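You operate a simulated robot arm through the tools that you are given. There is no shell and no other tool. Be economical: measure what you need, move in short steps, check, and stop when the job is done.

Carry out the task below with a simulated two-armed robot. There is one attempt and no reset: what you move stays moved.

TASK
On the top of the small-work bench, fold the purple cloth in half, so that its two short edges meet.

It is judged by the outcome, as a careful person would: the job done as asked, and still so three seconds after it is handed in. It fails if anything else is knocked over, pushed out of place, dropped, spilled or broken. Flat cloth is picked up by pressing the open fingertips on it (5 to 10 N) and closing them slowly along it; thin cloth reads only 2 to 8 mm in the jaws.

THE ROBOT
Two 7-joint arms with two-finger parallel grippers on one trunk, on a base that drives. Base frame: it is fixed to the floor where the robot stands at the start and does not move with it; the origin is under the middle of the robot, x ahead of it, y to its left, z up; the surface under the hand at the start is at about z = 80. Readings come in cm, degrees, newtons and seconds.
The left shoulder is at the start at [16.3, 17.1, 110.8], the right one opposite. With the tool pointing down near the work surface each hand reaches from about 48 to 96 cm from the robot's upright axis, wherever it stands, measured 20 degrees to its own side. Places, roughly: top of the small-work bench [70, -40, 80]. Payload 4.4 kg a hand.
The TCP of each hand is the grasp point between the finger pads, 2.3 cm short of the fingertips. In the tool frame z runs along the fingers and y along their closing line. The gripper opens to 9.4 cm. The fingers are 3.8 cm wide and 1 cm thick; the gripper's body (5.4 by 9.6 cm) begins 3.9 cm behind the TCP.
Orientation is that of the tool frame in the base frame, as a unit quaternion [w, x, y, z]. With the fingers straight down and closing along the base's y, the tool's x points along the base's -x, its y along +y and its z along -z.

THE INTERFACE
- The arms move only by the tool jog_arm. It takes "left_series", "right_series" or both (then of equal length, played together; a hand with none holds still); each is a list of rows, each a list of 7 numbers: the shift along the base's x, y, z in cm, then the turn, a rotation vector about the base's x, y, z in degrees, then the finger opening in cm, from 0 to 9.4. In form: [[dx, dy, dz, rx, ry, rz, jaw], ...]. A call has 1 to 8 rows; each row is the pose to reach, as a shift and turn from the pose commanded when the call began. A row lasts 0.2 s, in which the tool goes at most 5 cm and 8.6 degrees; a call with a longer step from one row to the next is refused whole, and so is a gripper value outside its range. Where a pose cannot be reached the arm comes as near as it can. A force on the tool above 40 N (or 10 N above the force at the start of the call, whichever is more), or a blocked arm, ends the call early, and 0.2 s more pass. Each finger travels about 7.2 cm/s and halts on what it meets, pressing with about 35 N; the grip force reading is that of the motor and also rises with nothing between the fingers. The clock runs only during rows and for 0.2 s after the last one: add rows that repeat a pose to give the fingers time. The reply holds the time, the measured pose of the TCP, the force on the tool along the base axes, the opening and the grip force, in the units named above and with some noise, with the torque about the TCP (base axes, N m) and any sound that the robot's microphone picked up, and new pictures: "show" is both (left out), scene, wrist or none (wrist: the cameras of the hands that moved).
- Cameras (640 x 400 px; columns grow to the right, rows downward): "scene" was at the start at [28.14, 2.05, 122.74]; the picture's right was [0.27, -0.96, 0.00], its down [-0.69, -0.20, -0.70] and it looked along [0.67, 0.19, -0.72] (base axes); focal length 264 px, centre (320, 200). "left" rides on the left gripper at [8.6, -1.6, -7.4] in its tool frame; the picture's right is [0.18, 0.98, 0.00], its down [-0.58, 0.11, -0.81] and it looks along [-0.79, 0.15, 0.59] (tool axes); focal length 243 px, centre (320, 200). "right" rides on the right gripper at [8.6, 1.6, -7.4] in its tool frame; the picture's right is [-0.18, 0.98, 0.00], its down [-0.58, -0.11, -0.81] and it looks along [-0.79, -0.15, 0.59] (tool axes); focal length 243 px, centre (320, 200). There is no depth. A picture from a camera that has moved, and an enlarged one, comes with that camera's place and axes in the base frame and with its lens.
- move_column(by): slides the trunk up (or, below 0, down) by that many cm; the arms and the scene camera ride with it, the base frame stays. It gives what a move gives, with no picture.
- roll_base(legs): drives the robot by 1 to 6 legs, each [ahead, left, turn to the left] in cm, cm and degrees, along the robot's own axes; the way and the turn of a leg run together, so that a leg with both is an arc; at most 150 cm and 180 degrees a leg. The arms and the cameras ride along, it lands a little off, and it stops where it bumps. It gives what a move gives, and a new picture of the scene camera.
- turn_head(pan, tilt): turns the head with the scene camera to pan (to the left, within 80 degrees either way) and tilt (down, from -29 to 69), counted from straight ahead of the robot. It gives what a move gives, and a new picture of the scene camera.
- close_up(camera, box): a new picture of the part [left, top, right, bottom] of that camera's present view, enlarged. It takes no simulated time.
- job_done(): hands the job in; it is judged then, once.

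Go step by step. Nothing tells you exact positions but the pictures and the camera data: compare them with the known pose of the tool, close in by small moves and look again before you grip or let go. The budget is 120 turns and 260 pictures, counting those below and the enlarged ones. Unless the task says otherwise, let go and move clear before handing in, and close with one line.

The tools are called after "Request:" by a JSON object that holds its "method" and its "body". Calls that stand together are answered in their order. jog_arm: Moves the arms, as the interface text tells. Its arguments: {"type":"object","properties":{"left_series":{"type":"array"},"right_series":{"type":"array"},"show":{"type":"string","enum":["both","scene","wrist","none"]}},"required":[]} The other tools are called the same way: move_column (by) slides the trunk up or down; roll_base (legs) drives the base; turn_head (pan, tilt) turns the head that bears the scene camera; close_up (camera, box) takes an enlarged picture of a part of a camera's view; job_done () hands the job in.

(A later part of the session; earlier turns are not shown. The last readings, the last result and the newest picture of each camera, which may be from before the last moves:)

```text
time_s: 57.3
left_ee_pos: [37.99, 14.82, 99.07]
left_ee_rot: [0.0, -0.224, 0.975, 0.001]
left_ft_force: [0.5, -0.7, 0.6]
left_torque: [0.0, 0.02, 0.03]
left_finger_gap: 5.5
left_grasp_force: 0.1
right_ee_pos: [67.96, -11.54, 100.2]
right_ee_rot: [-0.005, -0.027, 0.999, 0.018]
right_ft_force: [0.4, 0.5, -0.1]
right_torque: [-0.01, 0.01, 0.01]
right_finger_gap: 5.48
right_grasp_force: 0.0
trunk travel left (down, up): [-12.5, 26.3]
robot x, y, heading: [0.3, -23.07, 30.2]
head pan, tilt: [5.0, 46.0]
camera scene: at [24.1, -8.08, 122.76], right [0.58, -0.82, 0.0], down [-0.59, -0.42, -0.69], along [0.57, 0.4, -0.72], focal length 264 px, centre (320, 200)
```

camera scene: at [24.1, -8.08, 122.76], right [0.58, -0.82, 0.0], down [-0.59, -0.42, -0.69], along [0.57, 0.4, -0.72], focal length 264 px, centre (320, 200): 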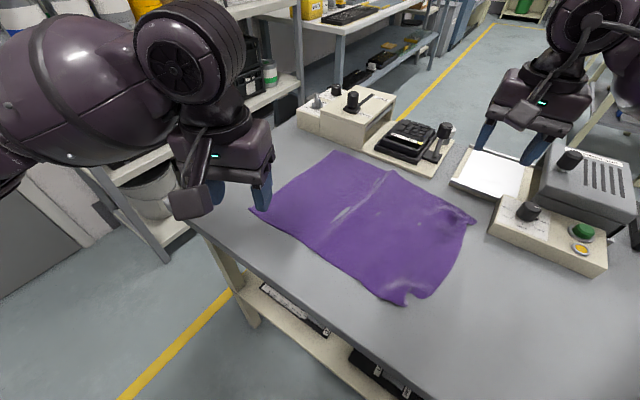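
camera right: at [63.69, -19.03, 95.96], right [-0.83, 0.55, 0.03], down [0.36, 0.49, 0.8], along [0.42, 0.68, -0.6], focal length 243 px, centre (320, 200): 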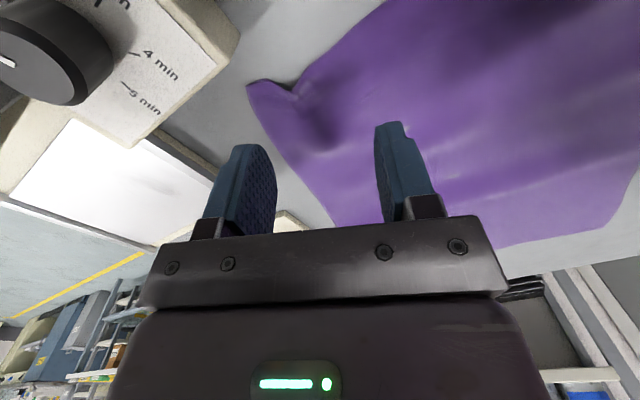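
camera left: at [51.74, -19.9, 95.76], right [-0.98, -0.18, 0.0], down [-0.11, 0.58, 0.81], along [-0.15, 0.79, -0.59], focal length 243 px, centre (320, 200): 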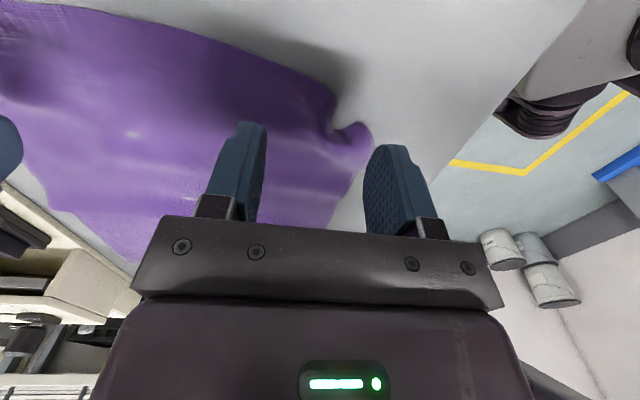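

The cloth is flat apart from small wrinkles, with its right edge at about y −14 (far) to −12 (near). Bringing the hands over the right corners with fingers closing along y.

Request:
{"method": "jog_arm", "body": {"right_series": [[0.3, 0.1, 0, -0.5, -0.1, -1, 5], [0.6, 0.2, 0, -1, -0.2, -2, 5], [1, 0.3, -2, -1.5, -0.4, -3, 5], [1.3, 0.4, -4, -2.1, -0.6, -3, 5], [1.6, 0.4, -6, -2.1, -0.6, -3, 5], [1.8, 0.4, -8, -2.1, -0.6, -3, 5], [2, 0.4, -10, -2.1, -0.6, -3, 5]], "left_series": [[1.5, -3.5, 0, 0, 0, -4, 5], [3, -7, 0, 0, 0, -8, 5], [4.5, -10.5, -1, 0, 0, -12, 5], [6, -14, -2, 0, 0, -16, 5], [7.5, -17.5, -4, 0, 0, -20, 5], [9, -21, -6, 0, 0, -24, 5], [10, -23.3, -9, 0, 0, -26, 5]]}}

```text
time_s: 58.9
left_ee_pos: [48.17, -8.84, 90.09]
left_ee_rot: [-0.001, 0.001, 1.0, 0.001]
left_ft_force: [0.0, -0.5, 0.1]
left_torque: [0.01, 0.04, -0.03]
left_finger_gap: 4.97
left_grasp_force: 0.1
right_ee_pos: [70.24, -11.09, 89.97]
right_ee_rot: [-0.001, -0.001, 1.0, 0.0]
right_ft_force: [-0.4, 0.0, -0.7]
right_torque: [0.0, 0.03, -0.01]
right_finger_gap: 5.03
right_grasp_force: 0.0
trunk travel left (down, up): [-12.5, 26.3]
robot x, y, heading: [0.03, -22.9, 30.3]
head pan, tilt: [5.0, 46.0]
camera scene: at [24.29, -8.11, 122.69], right [0.58, -0.82, 0.0], down [-0.59, -0.42, -0.69], along [0.57, 0.4, -0.72], focal length 264 px, centre (320, 200)
camera right: at [61.74, -9.62, 97.49], right [0.18, 0.98, 0.0], down [0.58, -0.11, 0.8], along [0.79, -0.15, -0.59], focal length 243 px, centre (320, 200)
camera left: at [39.57, -10.23, 97.54], right [-0.18, 0.98, 0.0], down [0.58, 0.11, 0.81], along [0.79, 0.15, -0.59], focal length 243 px, centre (320, 200)
```

scene: 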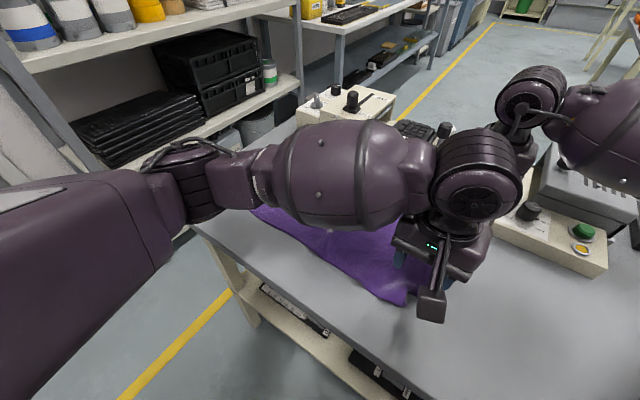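
right: 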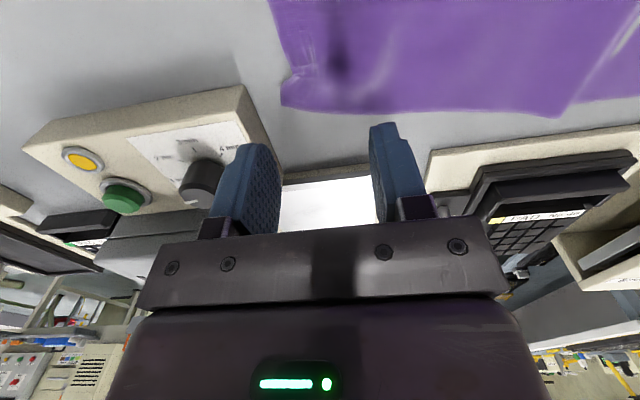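
left: 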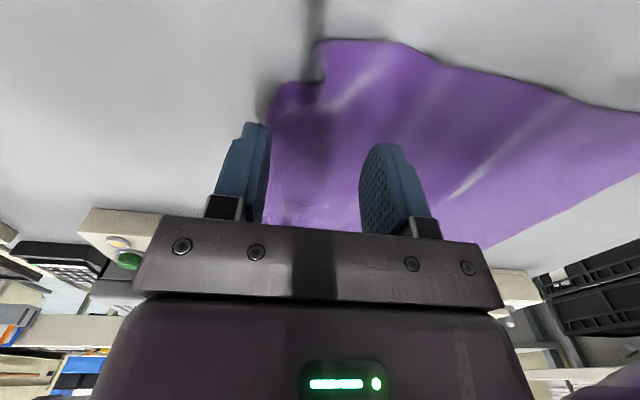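

The console's corner is near (70, −17.5), leaving about 1.5 cm beside the right gripper, so I'll keep y≥−10.8. Lowering both to near contact.

Request:
{"method": "jog_arm", "body": {"right_series": [[0, 0.3, -1.5, 0, 0, 0, 4.5], [0, 0.3, -3, 0, 0, 0, 4.5], [0, 0.3, -4.5, 0, 0, 0, 4.5], [0, 0.3, -6, 0, 0, 0, 4.5], [0, 0.3, -7, 0, 0, 0, 4.5], [0, 0.3, -7.3, 0, 0, 0, 4.5]], "left_series": [[0.3, 0, -1.5, 0, 0, 0, 4.5], [0.3, 0, -3, 0, 0, 0, 4.5], [0.3, 0, -4.5, 0, 0, 0, 4.5], [0.3, 0, -6, 0, 0, 0, 4.5], [0.3, 0, -7, 0, 0, 0, 4.5], [0.3, 0, -7.4, 0, 0, 0, 4.5]], "show": "wrist"}}

```text
time_s: 60.3
left_ee_pos: [48.32, -8.58, 82.75]
left_ee_rot: [0.001, -0.001, 1.0, 0.001]
left_ft_force: [-0.5, 0.8, 0.4]
left_torque: [0.01, -0.01, -0.01]
left_finger_gap: 4.49
left_grasp_force: 0.2
right_ee_pos: [70.12, -10.79, 82.79]
right_ee_rot: [-0.002, -0.001, 1.0, 0.0]
right_ft_force: [0.6, 0.2, -0.6]
right_torque: [-0.01, -0.01, -0.02]
right_finger_gap: 4.5
right_grasp_force: 0.1
trunk travel left (down, up): [-12.5, 26.3]
robot x, y, heading: [-0.19, -22.84, 30.5]
head pan, tilt: [5.0, 46.0]
camera right: at [61.69, -9.32, 90.3], right [0.18, 0.98, 0.0], down [0.58, -0.11, 0.81], along [0.79, -0.15, -0.59], focal length 243 px, centre (320, 200)
camera left: at [39.8, -10.14, 90.24], right [-0.18, 0.98, 0.0], down [0.58, 0.11, 0.81], along [0.79, 0.15, -0.59], focal length 243 px, centre (320, 200)
```

right: 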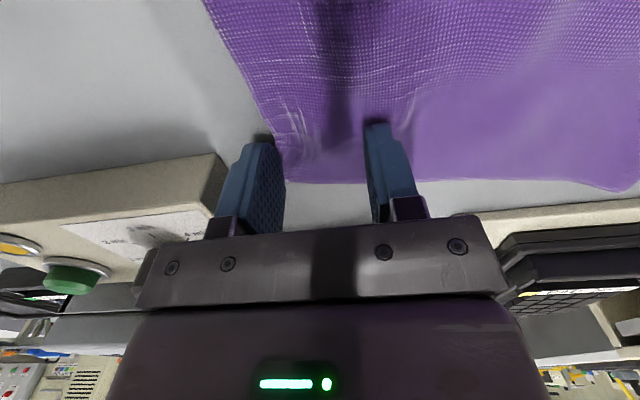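
left: 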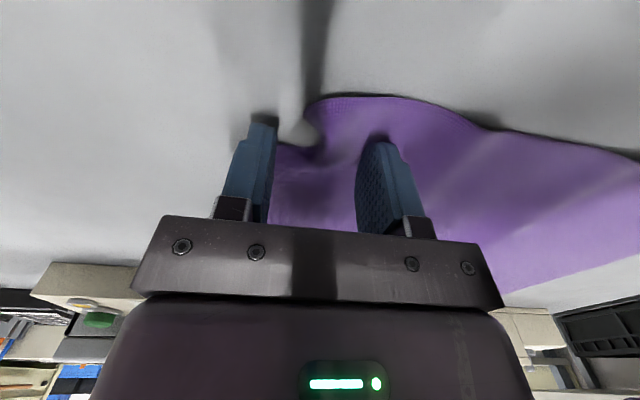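

Both outer fingers sit right at the cloth's edge, so I'll shift 0.6 cm inward and press.

Request:
{"method": "jog_arm", "body": {"right_series": [[0, 0.6, 0.2, 0, 0, 0, 4.5], [0, 0.6, -0.2, 0, 0, 0, 4.5], [0, 0.6, -0.4, 0, 0, 0, 4.5], [0, 0.6, -0.5, 0, 0, 0, 4.5]], "left_series": [[0.4, 0.6, 0.2, 0, 0, 0, 4.5], [0.4, 0.6, -0.2, 0, 0, 0, 4.5], [0.4, 0.6, -0.4, 0, 0, 0, 4.5], [0.4, 0.6, -0.5, 0, 0, 0, 4.5]], "show": "none"}}

```text
time_s: 61.3
left_ee_pos: [48.79, -8.05, 82.4]
left_ee_rot: [0.002, 0.0, 1.0, 0.001]
left_ft_force: [0.4, 0.8, 15.4]
left_torque: [-0.24, 0.0, -0.01]
left_finger_gap: 4.49
left_grasp_force: 0.0
right_ee_pos: [70.15, -10.24, 82.49]
right_ee_rot: [0.001, -0.001, 1.0, 0.001]
right_ft_force: [0.3, -0.5, 2.9]
right_torque: [-0.05, -0.03, 0.01]
right_finger_gap: 4.49
right_grasp_force: 0.2
trunk travel left (down, up): [-12.5, 26.3]
robot x, y, heading: [-0.15, -22.79, 30.4]
head pan, tilt: [5.0, 46.0]
```

Request:
{"method": "jog_arm", "body": {"right_series": [[0, 0, -0.13, 0, 0, 0, 4.5], [0, 0, -0.13, 0, 0, 0, 4], [0, 0, -0.13, 0, 0, 0, 3.4], [0, 0, -0.13, 0, 0, 0, 2.8], [0, 0, -0.13, 0, 0, 0, 2.2], [0, 0, -0.13, 0, 0, 0, 1.6], [0, 0, -0.12, 0, 0, 0, 1], [0, 0, -0.1, 0, 0, 0, 0.5]], "left_series": [[0, 0, 0.07, 0, 0, 0, 4.5], [0, 0, 0.07, 0, 0, 0, 4], [0, 0, 0.07, 0, 0, 0, 3.4], [0, 0, 0.07, 0, 0, 0, 2.8], [0, 0, 0.07, 0, 0, 0, 2.2], [0, 0, 0.08, 0, 0, 0, 1.6], [0, 0, 0.1, 0, 0, 0, 1], [0, 0, 0.12, 0, 0, 0, 0.5]], "show": "none"}}

Request:
{"method": "jog_arm", "body": {"right_series": [[0, 0, 0, 0, 0, 0, 0], [0, 0, 0, 0, 0, 0, 0], [0, 0, 0, 0, 0, 0, 0]], "left_series": [[0, 0, 0, 0, 0, 0, 0], [0, 0, 0, 0, 0, 0, 0], [0, 0, 0, 0, 0, 0, 0]], "show": "wrist"}}

```text
time_s: 63.1
left_ee_pos: [48.53, -8.06, 82.54]
left_ee_rot: [0.0, 0.0, 1.0, 0.001]
left_ft_force: [-0.2, -1.9, 13.2]
left_torque: [-0.11, 0.01, 0.0]
left_finger_gap: 1.13
left_grasp_force: 35.1
right_ee_pos: [70.06, -10.17, 82.41]
right_ee_rot: [0.001, -0.002, 1.0, 0.0]
right_ft_force: [0.8, 0.6, 21.1]
right_torque: [-0.07, -0.1, 0.01]
right_finger_gap: 0.57
right_grasp_force: 0.8
trunk travel left (down, up): [-12.5, 26.3]
robot x, y, heading: [0.19, -22.9, 30.2]
head pan, tilt: [5.0, 46.0]
```

```text
time_s: 63.9
left_ee_pos: [48.61, -8.07, 82.51]
left_ee_rot: [0.001, 0.001, 1.0, 0.001]
left_ft_force: [0.6, -1.0, 10.9]
left_torque: [-0.06, -0.01, -0.01]
left_finger_gap: 1.14
left_grasp_force: 35.2
right_ee_pos: [69.94, -10.21, 82.47]
right_ee_rot: [0.0, -0.001, 1.0, 0.001]
right_ft_force: [0.7, 0.4, 24.0]
right_torque: [-0.08, -0.06, 0.01]
right_finger_gap: 0.29
right_grasp_force: 35.1
trunk travel left (down, up): [-12.5, 26.3]
robot x, y, heading: [-0.06, -23.09, 30.2]
head pan, tilt: [5.0, 46.0]
camera right: at [61.56, -8.73, 89.94], right [0.18, 0.98, 0.0], down [0.58, -0.11, 0.81], along [0.79, -0.15, -0.59], focal length 243 px, centre (320, 200)
camera left: at [40.03, -9.56, 89.99], right [-0.18, 0.98, 0.0], down [0.58, 0.11, 0.81], along [0.79, 0.15, -0.59], focal length 243 px, centre (320, 200)
```

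right: 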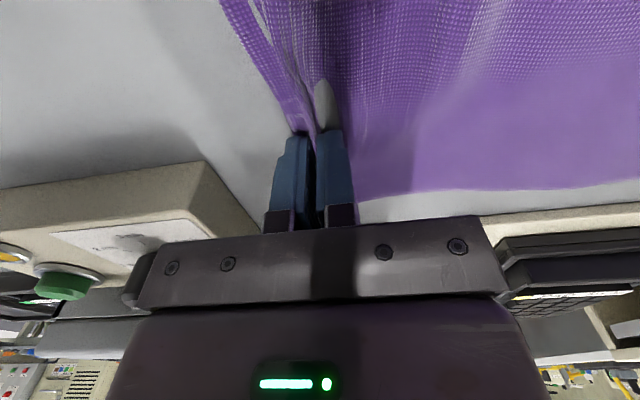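
left: 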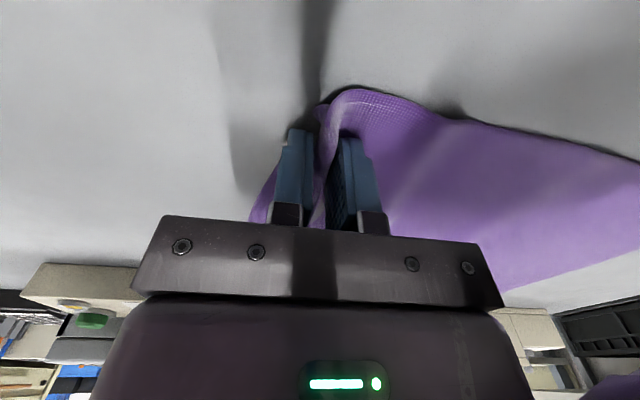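

Both corners are firmly gripped (11 mm and 3 mm). Carrying them up and over on an arc around y≈5.

Request:
{"method": "jog_arm", "body": {"right_series": [[0, 1, 3, 0, 0, 0, 0], [0, 3, 6, 0, 0, 0, 0], [0, 5.5, 8.5, 0, 0, 0, 0], [0, 8.5, 10.5, 0, 0, 0, 0], [0, 11, 11.5, 0, 0, 0, 0], [0, 13.5, 12, 0, 0, 0, 0], [0, 16, 12, 0, 0, 0, 0], [0, 18.5, 11.5, 0, 0, 0, 0]], "left_series": [[0, 1, 3, 0, 0, 0, 0], [0, 3, 6, 0, 0, 0, 0], [0, 5.5, 8.5, 0, 0, 0, 0], [0, 8.5, 10.5, 0, 0, 0, 0], [0, 11, 11.5, 0, 0, 0, 0], [0, 13.5, 12, 0, 0, 0, 0], [0, 16, 12, 0, 0, 0, 0], [0, 18.5, 11.5, 0, 0, 0, 0]]}}

```text
time_s: 65.7
left_ee_pos: [48.78, 10.51, 93.64]
left_ee_rot: [-0.001, 0.0, 1.0, 0.0]
left_ft_force: [1.7, -1.1, 0.4]
left_torque: [-0.01, 0.0, 0.03]
left_finger_gap: 0.26
left_grasp_force: 34.7
right_ee_pos: [70.01, 8.5, 93.72]
right_ee_rot: [-0.001, -0.001, 1.0, 0.0]
right_ft_force: [0.0, 1.2, 0.1]
right_torque: [-0.01, 0.01, 0.0]
right_finger_gap: 0.28
right_grasp_force: 34.4
trunk travel left (down, up): [-12.5, 26.3]
robot x, y, heading: [0.17, -22.83, 30.1]
head pan, tilt: [5.0, 46.0]
camera scene: at [24.19, -8.03, 122.71], right [0.58, -0.82, 0.0], down [-0.59, -0.42, -0.69], along [0.57, 0.4, -0.72], focal length 264 px, centre (320, 200)
camera right: at [61.65, 9.9, 101.25], right [0.18, 0.98, 0.0], down [0.58, -0.11, 0.81], along [0.79, -0.15, -0.59], focal length 243 px, centre (320, 200)
camera left: at [40.15, 8.99, 101.28], right [-0.18, 0.98, 0.0], down [0.58, 0.11, 0.81], along [0.79, 0.15, -0.59], focal length 243 px, centre (320, 200)
```

scene: 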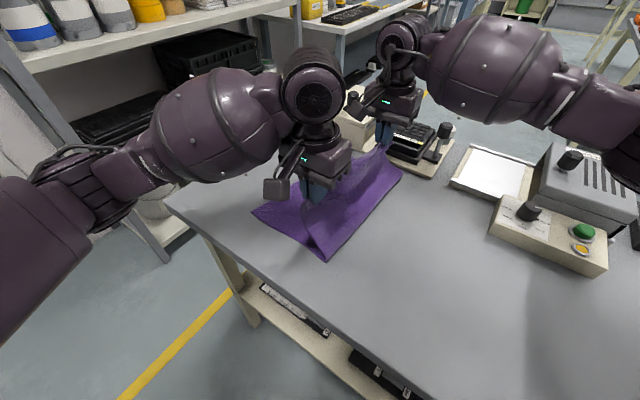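
right: 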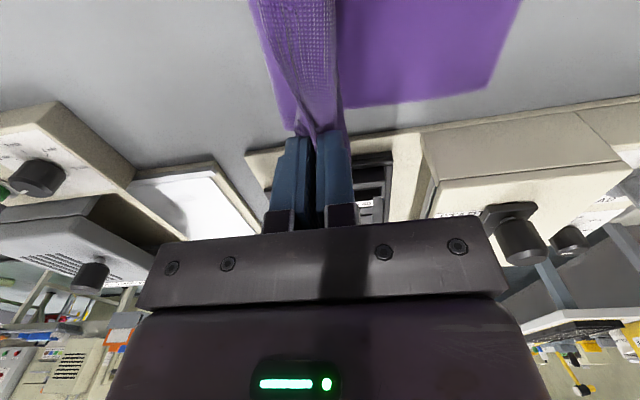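
left: 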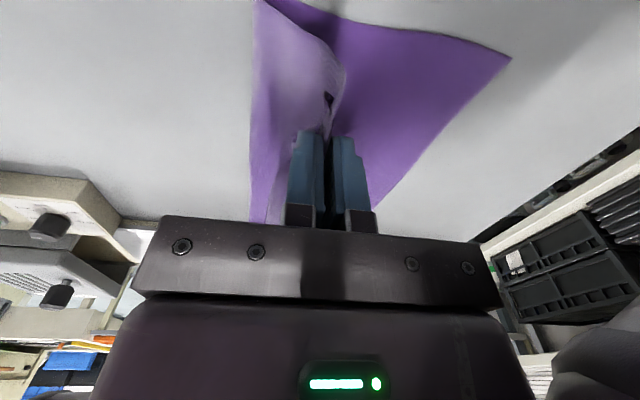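

That's much better: the sheet hangs freely and the fold line is at y≈5, exactly midway. Continuing down toward the left edge.

Request:
{"method": "jog_arm", "body": {"right_series": [[0, 1.5, -0.3, 0, 0, 0, 0], [0, 3, -1, 0, 0, 0, 0], [0, 4.5, -2, 0, 0, 0, 0], [0, 6, -3.3, 0, 0, 0, 0], [0, 7.5, -5, 0, 0, 0, 0], [0, 8.8, -6.8, 0, 0, 0, 0], [0, 9.6, -8.3, 0, 0, 0, 0]], "left_series": [[0, 1.5, -0.3, 0, 0, 0, 0], [0, 3, -1, 0, 0, 0, 0], [0, 4.5, -2, 0, 0, 0, 0], [0, 6.2, -3.3, 0, 0, 0, 0], [0, 7.9, -5, 0, 0, 0, 0], [0, 9.4, -6.8, 0, 0, 0, 0], [0, 10.4, -8.3, 0, 0, 0, 0]]}}

```text
time_s: 67.3
left_ee_pos: [48.72, 20.89, 85.41]
left_ee_rot: [0.0, 0.001, 1.0, 0.001]
left_ft_force: [1.0, 0.0, -0.2]
left_torque: [-0.03, 0.03, -0.04]
left_finger_gap: 0.27
left_grasp_force: 35.2
right_ee_pos: [70.2, 17.9, 85.4]
right_ee_rot: [-0.001, -0.001, 1.0, 0.0]
right_ft_force: [-1.5, 0.5, -0.1]
right_torque: [0.01, 0.03, -0.03]
right_finger_gap: 0.26
right_grasp_force: 34.9
trunk travel left (down, up): [-12.5, 26.3]
robot x, y, heading: [0.14, -22.67, 30.0]
head pan, tilt: [5.0, 46.0]
camera scene: at [24.22, -8.08, 122.71], right [0.58, -0.82, 0.0], down [-0.59, -0.42, -0.69], along [0.57, 0.4, -0.72], focal length 264 px, centre (320, 200)
camera right: at [61.82, 19.37, 92.88], right [0.18, 0.98, 0.0], down [0.58, -0.11, 0.81], along [0.79, -0.15, -0.59], focal length 243 px, centre (320, 200)
camera left: at [40.12, 19.43, 92.97], right [-0.18, 0.98, 0.0], down [0.58, 0.11, 0.81], along [0.79, 0.15, -0.59], focal length 243 px, centre (320, 200)
```

scene: 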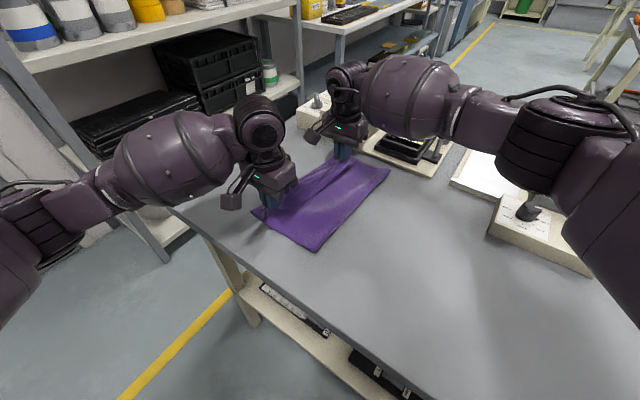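
right: 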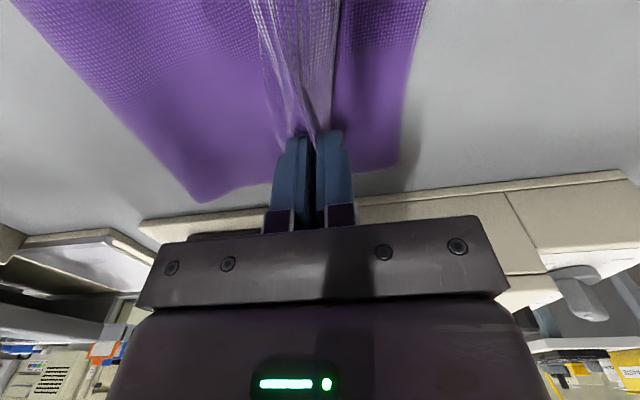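
left: 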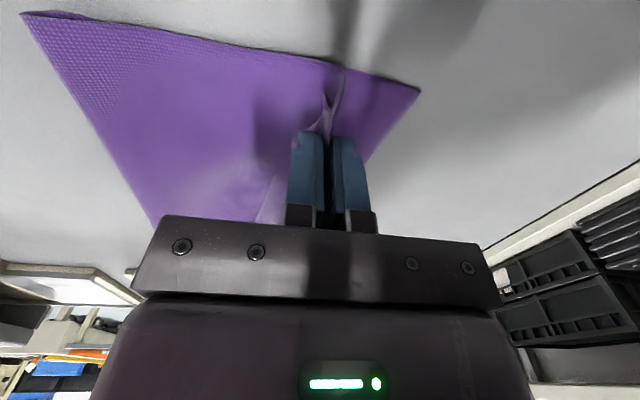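

Looking closely at how the upper edge lies before setting it down.

Request:
{"method": "close_up", "body": {"camera": "scene", "box": [220, 120, 420, 270]}}

Request:
{"method": "close_up", "body": {"camera": "left", "box": [120, 0, 460, 230]}}

```text
2.67 times, centred on (320, 195) of scene
camera zoom: at [24.22, -8.08, 122.71], right [0.58, -0.82, 0.0], down [-0.59, -0.42, -0.69], along [0.57, 0.4, -0.72], focal length 704 px, centre (320, 213)
```

zoom: 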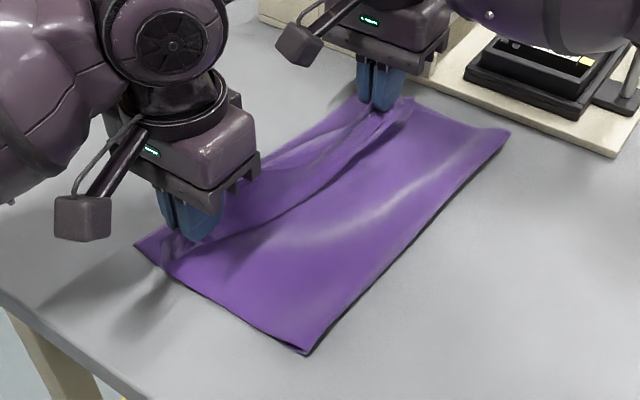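

```text
1.74 times, centred on (290, 115) of left
camera zoom: at [40.12, 19.43, 92.97], right [-0.18, 0.98, 0.0], down [0.58, 0.11, 0.81], along [0.79, 0.15, -0.59], focal length 422 px, centre (372, 348)
```

zoom: 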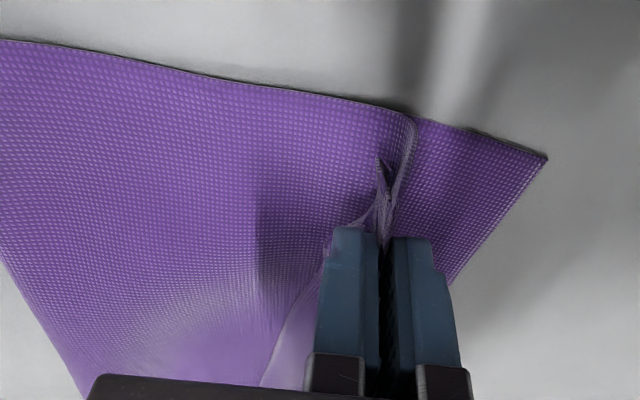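

The fold is straight, with only a strip of about 4 cm along the edge folded back on top, at the hands. I'll lay it down, release, then unroll that strip.

Request:
{"method": "jog_arm", "body": {"right_series": [[0, 0.5, -1, 0, 0, 0, 0], [0, 1, -2, 0, 0, 0, 0], [0, 1.2, -2.4, 0, 0, 0, 0], [0, 1.2, -2.4, 0, 0, 0, 0.8], [0, 1.2, -2.4, 0, 0, 0, 2], [0, 1.2, -1.5, 0, 0, 0, 3], [0, 1.2, 1.5, 0, 0, 0, 3.5], [0, 1.2, 5, 0, 0, 0, 3.5]], "left_series": [[0, 0.5, -1, 0, 0, 0, 0], [0, 1, -2, 0, 0, 0, 0], [0, 1.2, -2.4, 0, 0, 0, 0], [0, 1.2, -2.4, 0, 0, 0, 0.8], [0, 1.2, -2.4, 0, 0, 0, 2], [0, 1.2, -1.5, 0, 0, 0, 3], [0, 1.2, 1.5, 0, 0, 0, 3.5], [0, 1.2, 5, 0, 0, 0, 3.5]]}}

Request:
{"method": "close_up", "body": {"camera": "scene", "box": [220, 120, 420, 270]}}

```text
time_s: 69.1
left_ee_pos: [48.72, 22.02, 90.61]
left_ee_rot: [0.001, -0.001, 1.0, 0.002]
left_ft_force: [0.0, -0.3, 0.3]
left_torque: [-0.01, -0.02, 0.04]
left_finger_gap: 3.51
left_grasp_force: 0.0
right_ee_pos: [70.04, 19.07, 90.52]
right_ee_rot: [0.0, -0.001, 1.0, 0.0]
right_ft_force: [0.1, -0.4, -0.4]
right_torque: [0.05, -0.02, 0.02]
right_finger_gap: 3.53
right_grasp_force: 0.1
trunk travel left (down, up): [-12.5, 26.3]
robot x, y, heading: [-0.2, -23.09, 30.5]
head pan, tilt: [5.0, 46.0]
camera scene: at [24.08, -8.2, 122.8], right [0.58, -0.82, 0.0], down [-0.59, -0.42, -0.7], along [0.57, 0.4, -0.72], focal length 264 px, centre (320, 200)
camera right: at [61.68, 20.45, 98.09], right [0.18, 0.98, 0.0], down [0.58, -0.11, 0.81], along [0.79, -0.15, -0.59], focal length 243 px, centre (320, 200)
camera left: at [40.12, 20.5, 98.16], right [-0.18, 0.98, 0.0], down [0.58, 0.11, 0.81], along [0.79, 0.15, -0.59], focal length 243 px, centre (320, 200)
```

scene: 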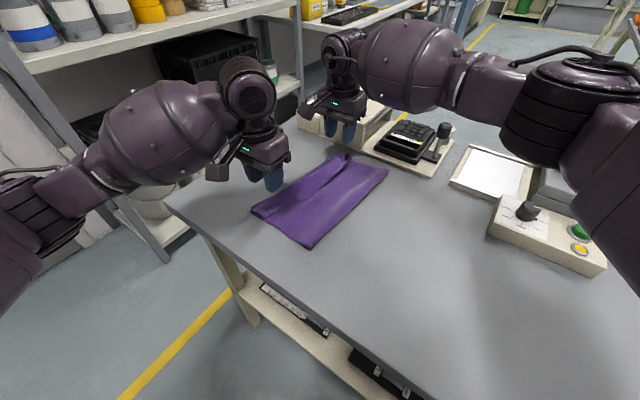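
right: 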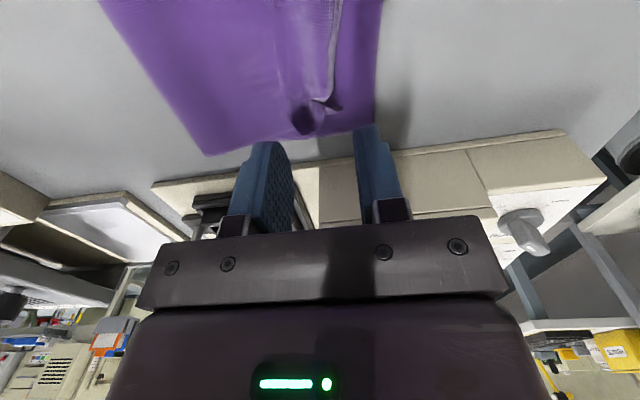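
left: 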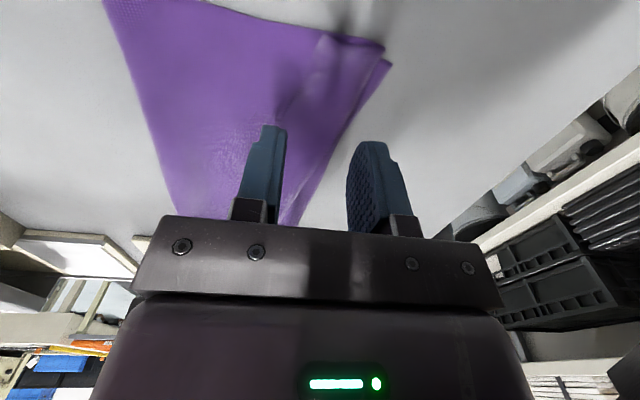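

```text
2.67 times, centred on (320, 195) of scene
camera zoom: at [24.08, -8.2, 122.8], right [0.58, -0.82, 0.0], down [-0.59, -0.42, -0.7], along [0.57, 0.4, -0.72], focal length 704 px, centre (320, 213)
```

zoom: 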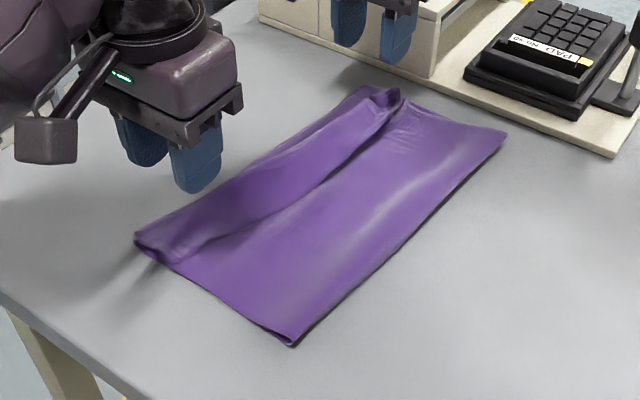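

The fold is down, and a strip 3–4 cm wide lies folded back along the edge. Looking closer with the wrist cameras.

Request:
{"method": "close_up", "body": {"camera": "left", "box": [200, 0, 440, 150]}}

Request:
{"method": "close_up", "body": {"camera": "right", "box": [200, 0, 440, 150]}}

```text
2.67 times, centred on (320, 75) of left
camera zoom: at [40.12, 20.5, 98.16], right [-0.18, 0.98, 0.0], down [0.58, 0.11, 0.81], along [0.79, 0.15, -0.59], focal length 647 px, centre (320, 533)
```

zoom: 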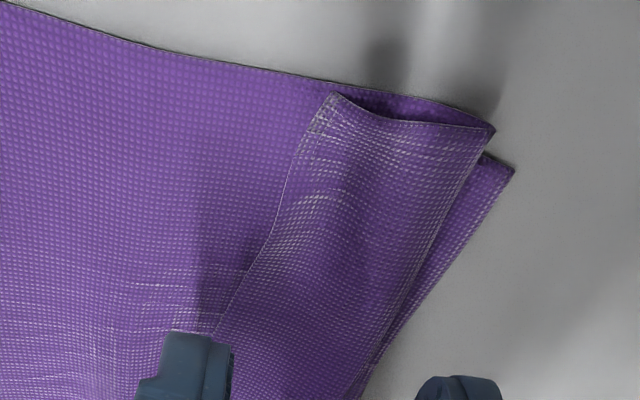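

```text
2.67 times, centred on (320, 75) of right
camera zoom: at [61.68, 20.45, 98.09], right [0.18, 0.98, 0.0], down [0.58, -0.11, 0.81], along [0.79, -0.15, -0.59], focal length 647 px, centre (320, 533)
```

zoom: 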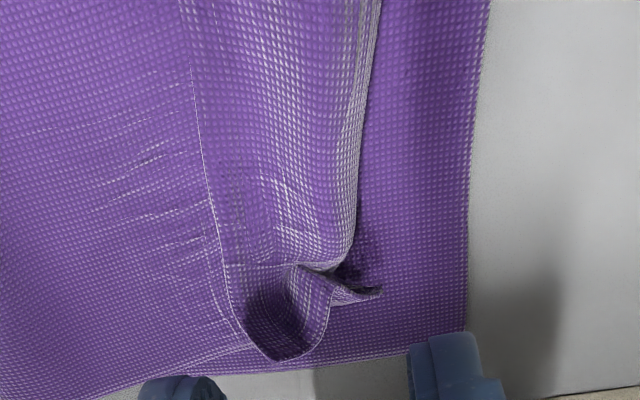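

The views are clear: the strip lies at y 21.5–25.5 (near) and 16.5–20 (far), and the lower edge is at y 27 (near) and 22.8 (far). I'll pinch the strip near its free edge and flip it out toward +y.

Request:
{"method": "jog_arm", "body": {"right_series": [[-1, -0.4, -1.5, 0, 0, 0, 2], [-2, -0.9, -3, 0, 0, 0, 2], [-2, -0.9, -4.5, 0, 0, 0, 2], [-2, -0.9, -6, 0, 0, 0, 2], [-2, -0.9, -7, 0, 0, 0, 2], [-2, -0.9, -7.5, 0, 0, 0, 2]], "left_series": [[-0.5, 0.4, -1.5, 0, 0, 0, 2.2], [-0.7, 0.8, -3, 0, 0, 0, 2.2], [-0.7, 0.8, -4.5, 0, 0, 0, 2.2], [-0.7, 0.8, -6, 0, 0, 0, 2.2], [-0.7, 0.8, -7, 0, 0, 0, 2.2], [-0.7, 0.8, -7.5, 0, 0, 0, 2.2]], "show": "wrist"}}

```text
time_s: 70.5
left_ee_pos: [48.1, 22.94, 83.04]
left_ee_rot: [-0.001, 0.0, 1.0, 0.0]
left_ft_force: [-0.7, 0.1, 0.2]
left_torque: [0.01, 0.04, 0.01]
left_finger_gap: 2.19
left_grasp_force: 0.0
right_ee_pos: [68.05, 18.08, 82.91]
right_ee_rot: [-0.001, -0.002, 1.0, 0.0]
right_ft_force: [0.4, 0.5, 1.0]
right_torque: [0.03, 0.02, -0.01]
right_finger_gap: 2.04
right_grasp_force: 0.2
trunk travel left (down, up): [-12.5, 26.3]
robot x, y, heading: [0.37, -22.92, 30.4]
head pan, tilt: [5.0, 46.0]
camera right: at [59.71, 19.6, 90.42], right [0.18, 0.98, 0.0], down [0.58, -0.11, 0.81], along [0.79, -0.15, -0.59], focal length 243 px, centre (320, 200)
camera left: at [39.48, 21.4, 90.56], right [-0.18, 0.98, 0.0], down [0.58, 0.11, 0.81], along [0.79, 0.15, -0.59], focal length 243 px, centre (320, 200)
```

right: 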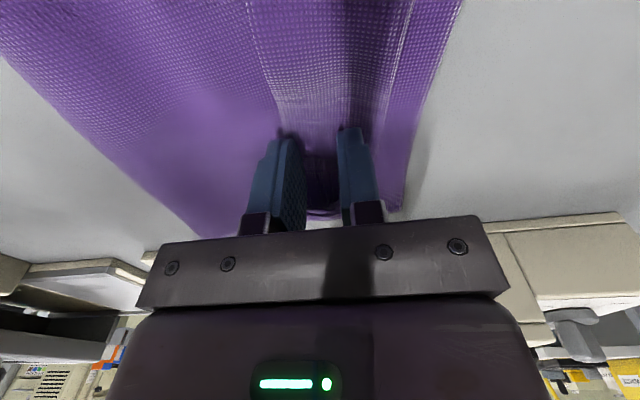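
left: 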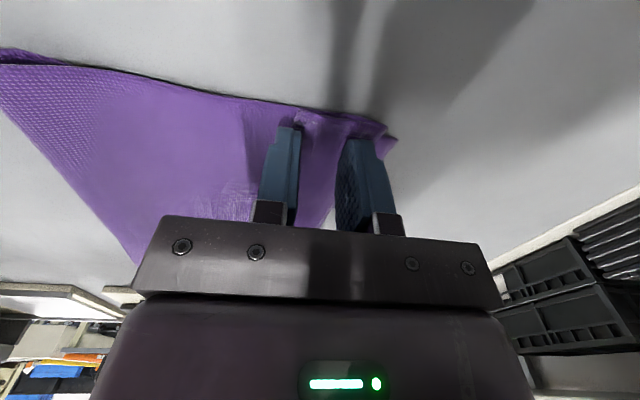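

Request:
{"method": "close_up", "body": {"camera": "left", "box": [220, 70, 430, 230]}}

Request:
{"method": "close_up", "body": {"camera": "right", "box": [210, 70, 430, 230]}}

```text
2.50 times, centred on (325, 150) of left
camera zoom: at [39.48, 21.4, 90.56], right [-0.18, 0.98, 0.0], down [0.58, 0.11, 0.81], along [0.79, 0.15, -0.59], focal length 606 px, centre (308, 325)
```

zoom: 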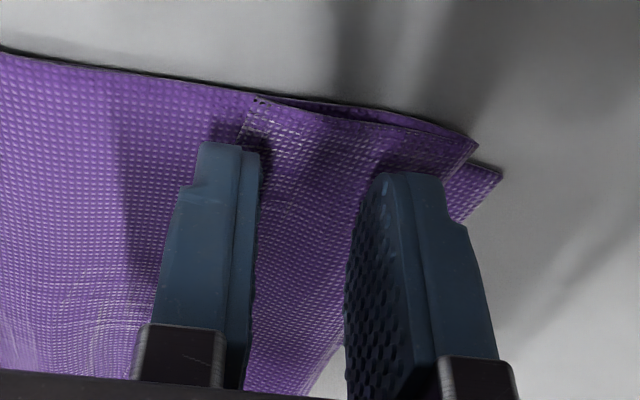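

```text
2.50 times, centred on (320, 150) of right
camera zoom: at [59.71, 19.6, 90.42], right [0.18, 0.98, 0.0], down [0.58, -0.11, 0.81], along [0.79, -0.15, -0.59], focal length 606 px, centre (320, 325)
```

zoom: 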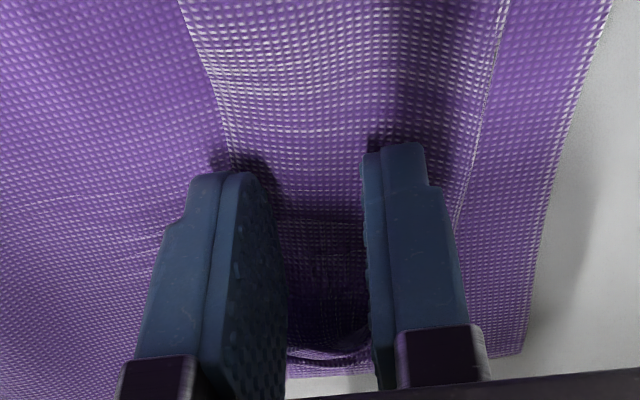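

Shifting both about 0.5 cm so the fingers sit on the strip only, then pressing lightly.

Request:
{"method": "jog_arm", "body": {"right_series": [[0, 0.6, 0.1, 0, 0, 0, 1.8], [0, 0.6, -0.1, 0, 0, 0, 1.8], [0, 0.6, -0.25, 0, 0, 0, 1.8]], "left_series": [[-0.3, 0.6, 0.1, 0, 0, 0, 1.8], [-0.3, 0.6, -0.1, 0, 0, 0, 1.8], [-0.3, 0.6, -0.3, 0, 0, 0, 1.8]], "show": "none"}}

```text
time_s: 71.3
left_ee_pos: [47.9, 23.44, 82.73]
left_ee_rot: [0.001, 0.0, 1.0, 0.0]
left_ft_force: [0.3, 0.2, 1.1]
left_torque: [-0.02, -0.02, 0.02]
left_finger_gap: 1.8
left_grasp_force: 0.1
right_ee_pos: [68.14, 18.73, 82.69]
right_ee_rot: [-0.001, 0.0, 1.0, 0.0]
right_ft_force: [-0.5, -0.4, 3.6]
right_torque: [-0.02, 0.02, 0.03]
right_finger_gap: 1.79
right_grasp_force: 0.3
trunk travel left (down, up): [-12.5, 26.3]
robot x, y, heading: [0.09, -23.09, 30.3]
head pan, tilt: [5.0, 46.0]
```

Request:
{"method": "jog_arm", "body": {"right_series": [[0, 0, -0.05, 0, 0, 0, 1.8], [0, 0, -0.05, 0, 0, 0, 1.4], [0, 0, -0.05, 0, 0, 0, 1], [0, 0, -0.05, 0, 0, 0, 0.6], [0, 0, -0.02, 0, 0, 0, 0.2], [0, 0, 0, 0, 0, 0, 0], [0, 0, 0, 0, 0, 0, 0]], "left_series": [[0, 0, -0.13, 0, 0, 0, 1.8], [0, 0, -0.13, 0, 0, 0, 1.4], [0, 0, -0.13, 0, 0, 0, 1], [0, 0, -0.13, 0, 0, 0, 0.6], [0, 0, -0.1, 0, 0, 0, 0.2], [0, 0, -0.08, 0, 0, 0, 0], [0, 0, -0.08, 0, 0, 0, 0]], "show": "wrist"}}

```text
time_s: 72.9
left_ee_pos: [47.75, 23.45, 82.73]
left_ee_rot: [0.0, 0.0, 1.0, 0.001]
left_ft_force: [0.7, -0.6, 1.9]
left_torque: [-0.03, 0.01, -0.01]
left_finger_gap: 0.0
left_grasp_force: 34.5
right_ee_pos: [68.12, 18.77, 82.88]
right_ee_rot: [-0.001, -0.003, 1.0, 0.0]
right_ft_force: [-1.1, -1.7, 5.5]
right_torque: [-0.01, 0.02, 0.01]
right_finger_gap: 0.01
right_grasp_force: 34.4
trunk travel left (down, up): [-12.5, 26.3]
robot x, y, heading: [0.24, -22.81, 30.0]
head pan, tilt: [5.0, 46.0]
camera right: at [59.68, 20.27, 90.2], right [0.18, 0.98, 0.0], down [0.58, -0.11, 0.81], along [0.79, -0.15, -0.59], focal length 243 px, centre (320, 200)
camera left: at [39.18, 21.96, 90.24], right [-0.18, 0.98, 0.0], down [0.58, 0.11, 0.81], along [0.79, 0.15, -0.59], focal length 243 px, centre (320, 200)
```

right: 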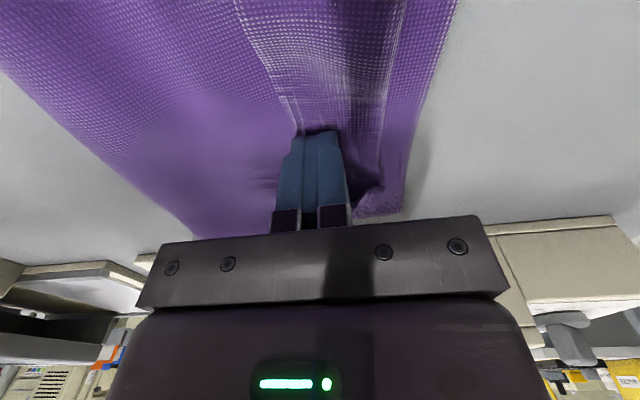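
left: 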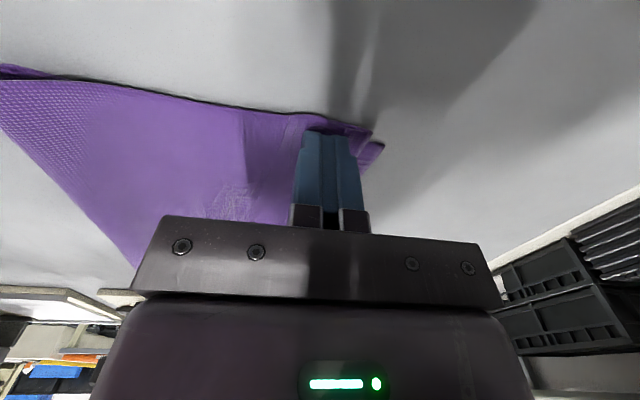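

Both pinches slipped because the pressure was too light on the soft stack. I'll reopen and press harder.

Request:
{"method": "jog_arm", "body": {"right_series": [[0, 0, 0.6, 0, 0, 0, 0], [0, 0, 0.8, 0, 0, 0, 1], [0, 0, 0.8, 0, 0, 0, 2.2], [0, 0, 0.3, 0, 0, 0, 2.2], [0, 0, -0.1, 0, 0, 0, 2.2], [0, 0, -0.3, 0, 0, 0, 2.2]], "left_series": [[0, 0, 0.6, 0, 0, 0, 0], [0, 0, 0.8, 0, 0, 0, 1], [0, 0, 0.8, 0, 0, 0, 2.2], [0, 0, 0.3, 0, 0, 0, 2.2], [0, 0, -0.1, 0, 0, 0, 2.2], [0, 0, -0.25, 0, 0, 0, 2.2]], "show": "none"}}

```text
time_s: 74.3
left_ee_pos: [47.82, 23.5, 82.64]
left_ee_rot: [0.002, 0.0, 1.0, 0.002]
left_ft_force: [0.1, 0.6, 6.9]
left_torque: [-0.02, -0.01, -0.01]
left_finger_gap: 2.21
left_grasp_force: 0.1
right_ee_pos: [68.18, 18.85, 82.68]
right_ee_rot: [0.001, -0.002, 1.0, 0.001]
right_ft_force: [-0.4, -0.4, 8.7]
right_torque: [-0.13, 0.0, -0.01]
right_finger_gap: 2.21
right_grasp_force: 0.1
trunk travel left (down, up): [-12.5, 26.3]
robot x, y, heading: [-0.2, -22.61, 30.5]
head pan, tilt: [5.0, 46.0]
```

Request:
{"method": "jog_arm", "body": {"right_series": [[0, 0, -0.08, 0, 0, 0, 2.2], [0, 0, -0.1, 0, 0, 0, 1.8], [0, 0, -0.1, 0, 0, 0, 1.4], [0, 0, -0.1, 0, 0, 0, 1], [0, 0, -0.1, 0, 0, 0, 0.6], [0, 0, -0.1, 0, 0, 0, 0.2], [0, 0, -0.1, 0, 0, 0, 0], [0, 0, -0.1, 0, 0, 0, 0]], "left_series": [[0, 0, -0.15, 0, 0, 0, 2.2], [0, 0, -0.15, 0, 0, 0, 1.8], [0, 0, -0.15, 0, 0, 0, 1.4], [0, 0, -0.15, 0, 0, 0, 1], [0, 0, -0.15, 0, 0, 0, 0.6], [0, 0, -0.15, 0, 0, 0, 0.2], [0, 0, -0.15, 0, 0, 0, 0], [0, 0, -0.15, 0, 0, 0, 0]], "show": "wrist"}}

```text
time_s: 76.1
left_ee_pos: [47.69, 23.27, 82.58]
left_ee_rot: [0.002, 0.0, 1.0, 0.002]
left_ft_force: [3.5, -1.9, 28.1]
left_torque: [-0.06, -0.04, -0.01]
left_finger_gap: 0.0
left_grasp_force: 35.3
right_ee_pos: [67.9, 18.67, 82.73]
right_ee_rot: [0.001, 0.0, 1.0, 0.002]
right_ft_force: [1.3, -2.4, 17.1]
right_torque: [-0.06, 0.04, 0.03]
right_finger_gap: 0.0
right_grasp_force: 34.7
trunk travel left (down, up): [-12.5, 26.3]
robot x, y, heading: [0.1, -23.06, 30.1]
head pan, tilt: [5.0, 46.0]
camera right: at [59.57, 20.14, 90.13], right [0.18, 0.98, 0.0], down [0.58, -0.11, 0.81], along [0.79, -0.14, -0.59], focal length 243 px, centre (320, 200)
camera left: at [39.09, 21.78, 90.1], right [-0.18, 0.98, 0.0], down [0.58, 0.11, 0.81], along [0.8, 0.15, -0.59], focal length 243 px, centre (320, 200)
```

right: 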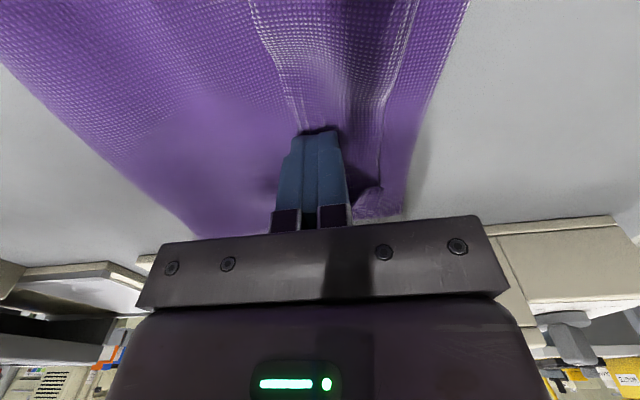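
left: 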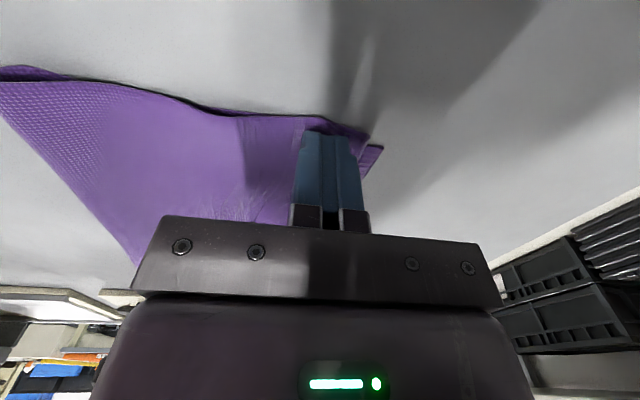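

The short strokes aren't catching. I'll try rolling the strip out instead: closed fingertips pressing lightly on it and dragging toward +y by a small amount.

Request:
{"method": "jog_arm", "body": {"right_series": [[0, 0, 0.12, 0, 0, 0, 0], [0, 0.5, 0.12, 0, 0, 0, 0], [0, 1, 0.12, 0, 0, 0, 0], [0, 1.5, 0.12, 0, 0, 0, 0], [0, 2, 0.12, 0, 0, 0, 0]], "left_series": [[0, 0, 0.15, 0, 0, 0, 0], [0, 0.5, 0.15, 0, 0, 0, 0], [0, 1, 0.15, 0, 0, 0, 0], [0, 1.5, 0.15, 0, 0, 0, 0], [0, 2, 0.15, 0, 0, 0, 0]], "show": "wrist"}}

```text
time_s: 77.3
left_ee_pos: [47.62, 25.29, 82.66]
left_ee_rot: [0.001, 0.0, 1.0, 0.002]
left_ft_force: [-0.4, -3.5, 18.8]
left_torque: [-0.1, 0.04, -0.01]
left_finger_gap: 0.01
left_grasp_force: 35.1
right_ee_pos: [68.12, 20.77, 82.6]
right_ee_rot: [0.001, -0.002, 1.0, 0.0]
right_ft_force: [-0.9, -3.2, 16.3]
right_torque: [-0.1, 0.03, 0.0]
right_finger_gap: 0.01
right_grasp_force: 35.5
trunk travel left (down, up): [-12.5, 26.3]
robot x, y, heading: [0.22, -23.14, 30.3]
head pan, tilt: [5.0, 46.0]
camera right: at [59.58, 22.12, 90.14], right [0.18, 0.98, 0.0], down [0.58, -0.11, 0.81], along [0.79, -0.14, -0.59], focal length 243 px, centre (320, 200)
camera left: at [39.05, 23.79, 90.15], right [-0.18, 0.98, 0.0], down [0.58, 0.11, 0.81], along [0.79, 0.15, -0.59], focal length 243 px, centre (320, 200)
```

right: 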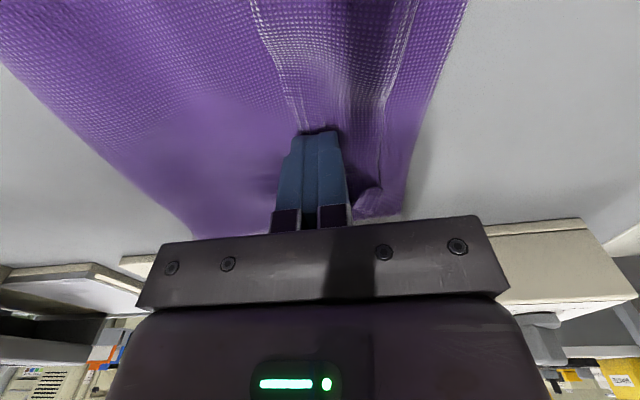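
left: 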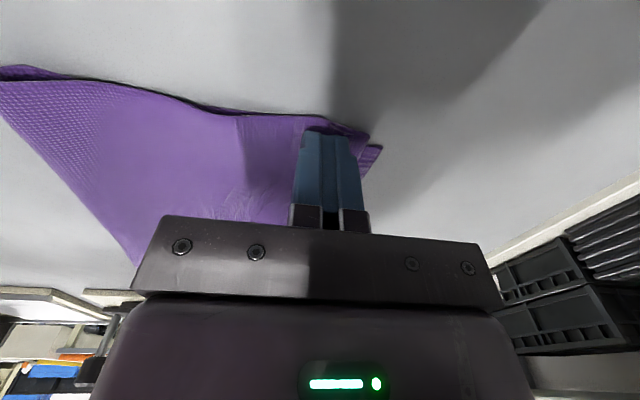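

The whole stack slid as one, about 2 cm and without harm, so dragging won't unroll it. I'll turn the hands again to close along x, with the pads barely overlapping the strip's free edge, the kind of grip that held well before.

Request:
{"method": "jog_arm", "body": {"right_series": [[0, 0, 2, 0, 0, 0, 0], [0, 0, 4, 0, 0, 8, 2], [0, 0, 6, 0, 0, 16, 4], [0, 0, 8, 0, 0, 24, 6], [0, 0, 8, 0, 0, 32, 6], [0, 0, 8, 0, 0, 40, 6], [0, 0, 8, 0, 0, 46, 6]], "left_series": [[0, 0, 2, 0, 0, 0, 0], [0, 0, 4, 0, 0, 8, 2], [0, 0, 6, 0, 0, 16, 4], [0, 0, 8, 0, 0, 24, 6], [0, 0, 8, 0, 0, 32, 6], [0, 0, 8, 0, 0, 40, 6], [0, 0, 8, 0, 0, 46, 6]], "show": "none"}}

Request:
{"method": "roll_base", "body": {"legs": [[4, 6.9, 0]]}}

```text
time_s: 78.9
left_ee_pos: [47.77, 25.46, 90.51]
left_ee_rot: [0.0, -0.391, 0.92, 0.0]
left_ft_force: [-0.7, -0.6, 0.9]
left_torque: [0.0, 0.0, 0.0]
left_finger_gap: 6.03
left_grasp_force: 0.1
right_ee_pos: [68.09, 20.85, 90.27]
right_ee_rot: [-0.001, -0.394, 0.919, 0.0]
right_ft_force: [-0.3, 0.2, 0.6]
right_torque: [0.0, -0.03, 0.03]
right_finger_gap: 6.0
right_grasp_force: 0.0
trunk travel left (down, up): [-12.5, 26.3]
robot x, y, heading: [-0.22, -22.76, 30.3]
head pan, tilt: [5.0, 46.0]
```

```text
time_s: 80.1
left_ee_pos: [47.73, 33.5, 90.45]
left_ee_rot: [-0.001, -0.391, 0.92, 0.001]
left_ft_force: [0.6, 0.1, 0.2]
left_torque: [0.05, -0.02, -0.02]
left_finger_gap: 5.98
left_grasp_force: 0.0
right_ee_pos: [68.01, 28.87, 90.38]
right_ee_rot: [-0.001, -0.392, 0.92, -0.001]
right_ft_force: [-0.4, 0.7, -0.2]
right_torque: [0.02, 0.0, -0.02]
right_finger_gap: 5.99
right_grasp_force: 0.0
trunk travel left (down, up): [-12.5, 26.3]
robot x, y, heading: [-0.21, -15.29, 30.4]
head pan, tilt: [5.0, 46.0]
camera scene: at [24.14, -0.14, 122.73], right [0.58, -0.82, 0.0], down [-0.59, -0.42, -0.69], along [0.57, 0.4, -0.72], focal length 264 px, centre (320, 200)
```

scene: 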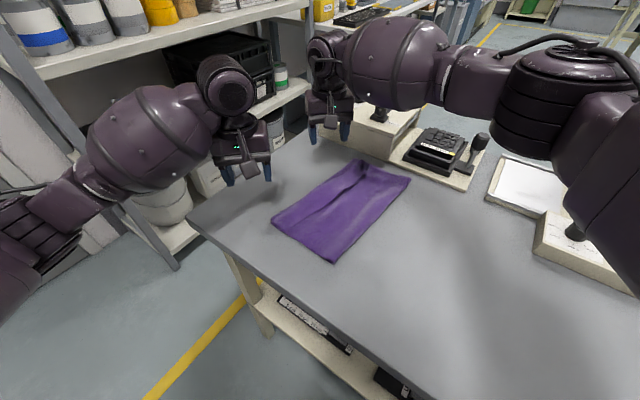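

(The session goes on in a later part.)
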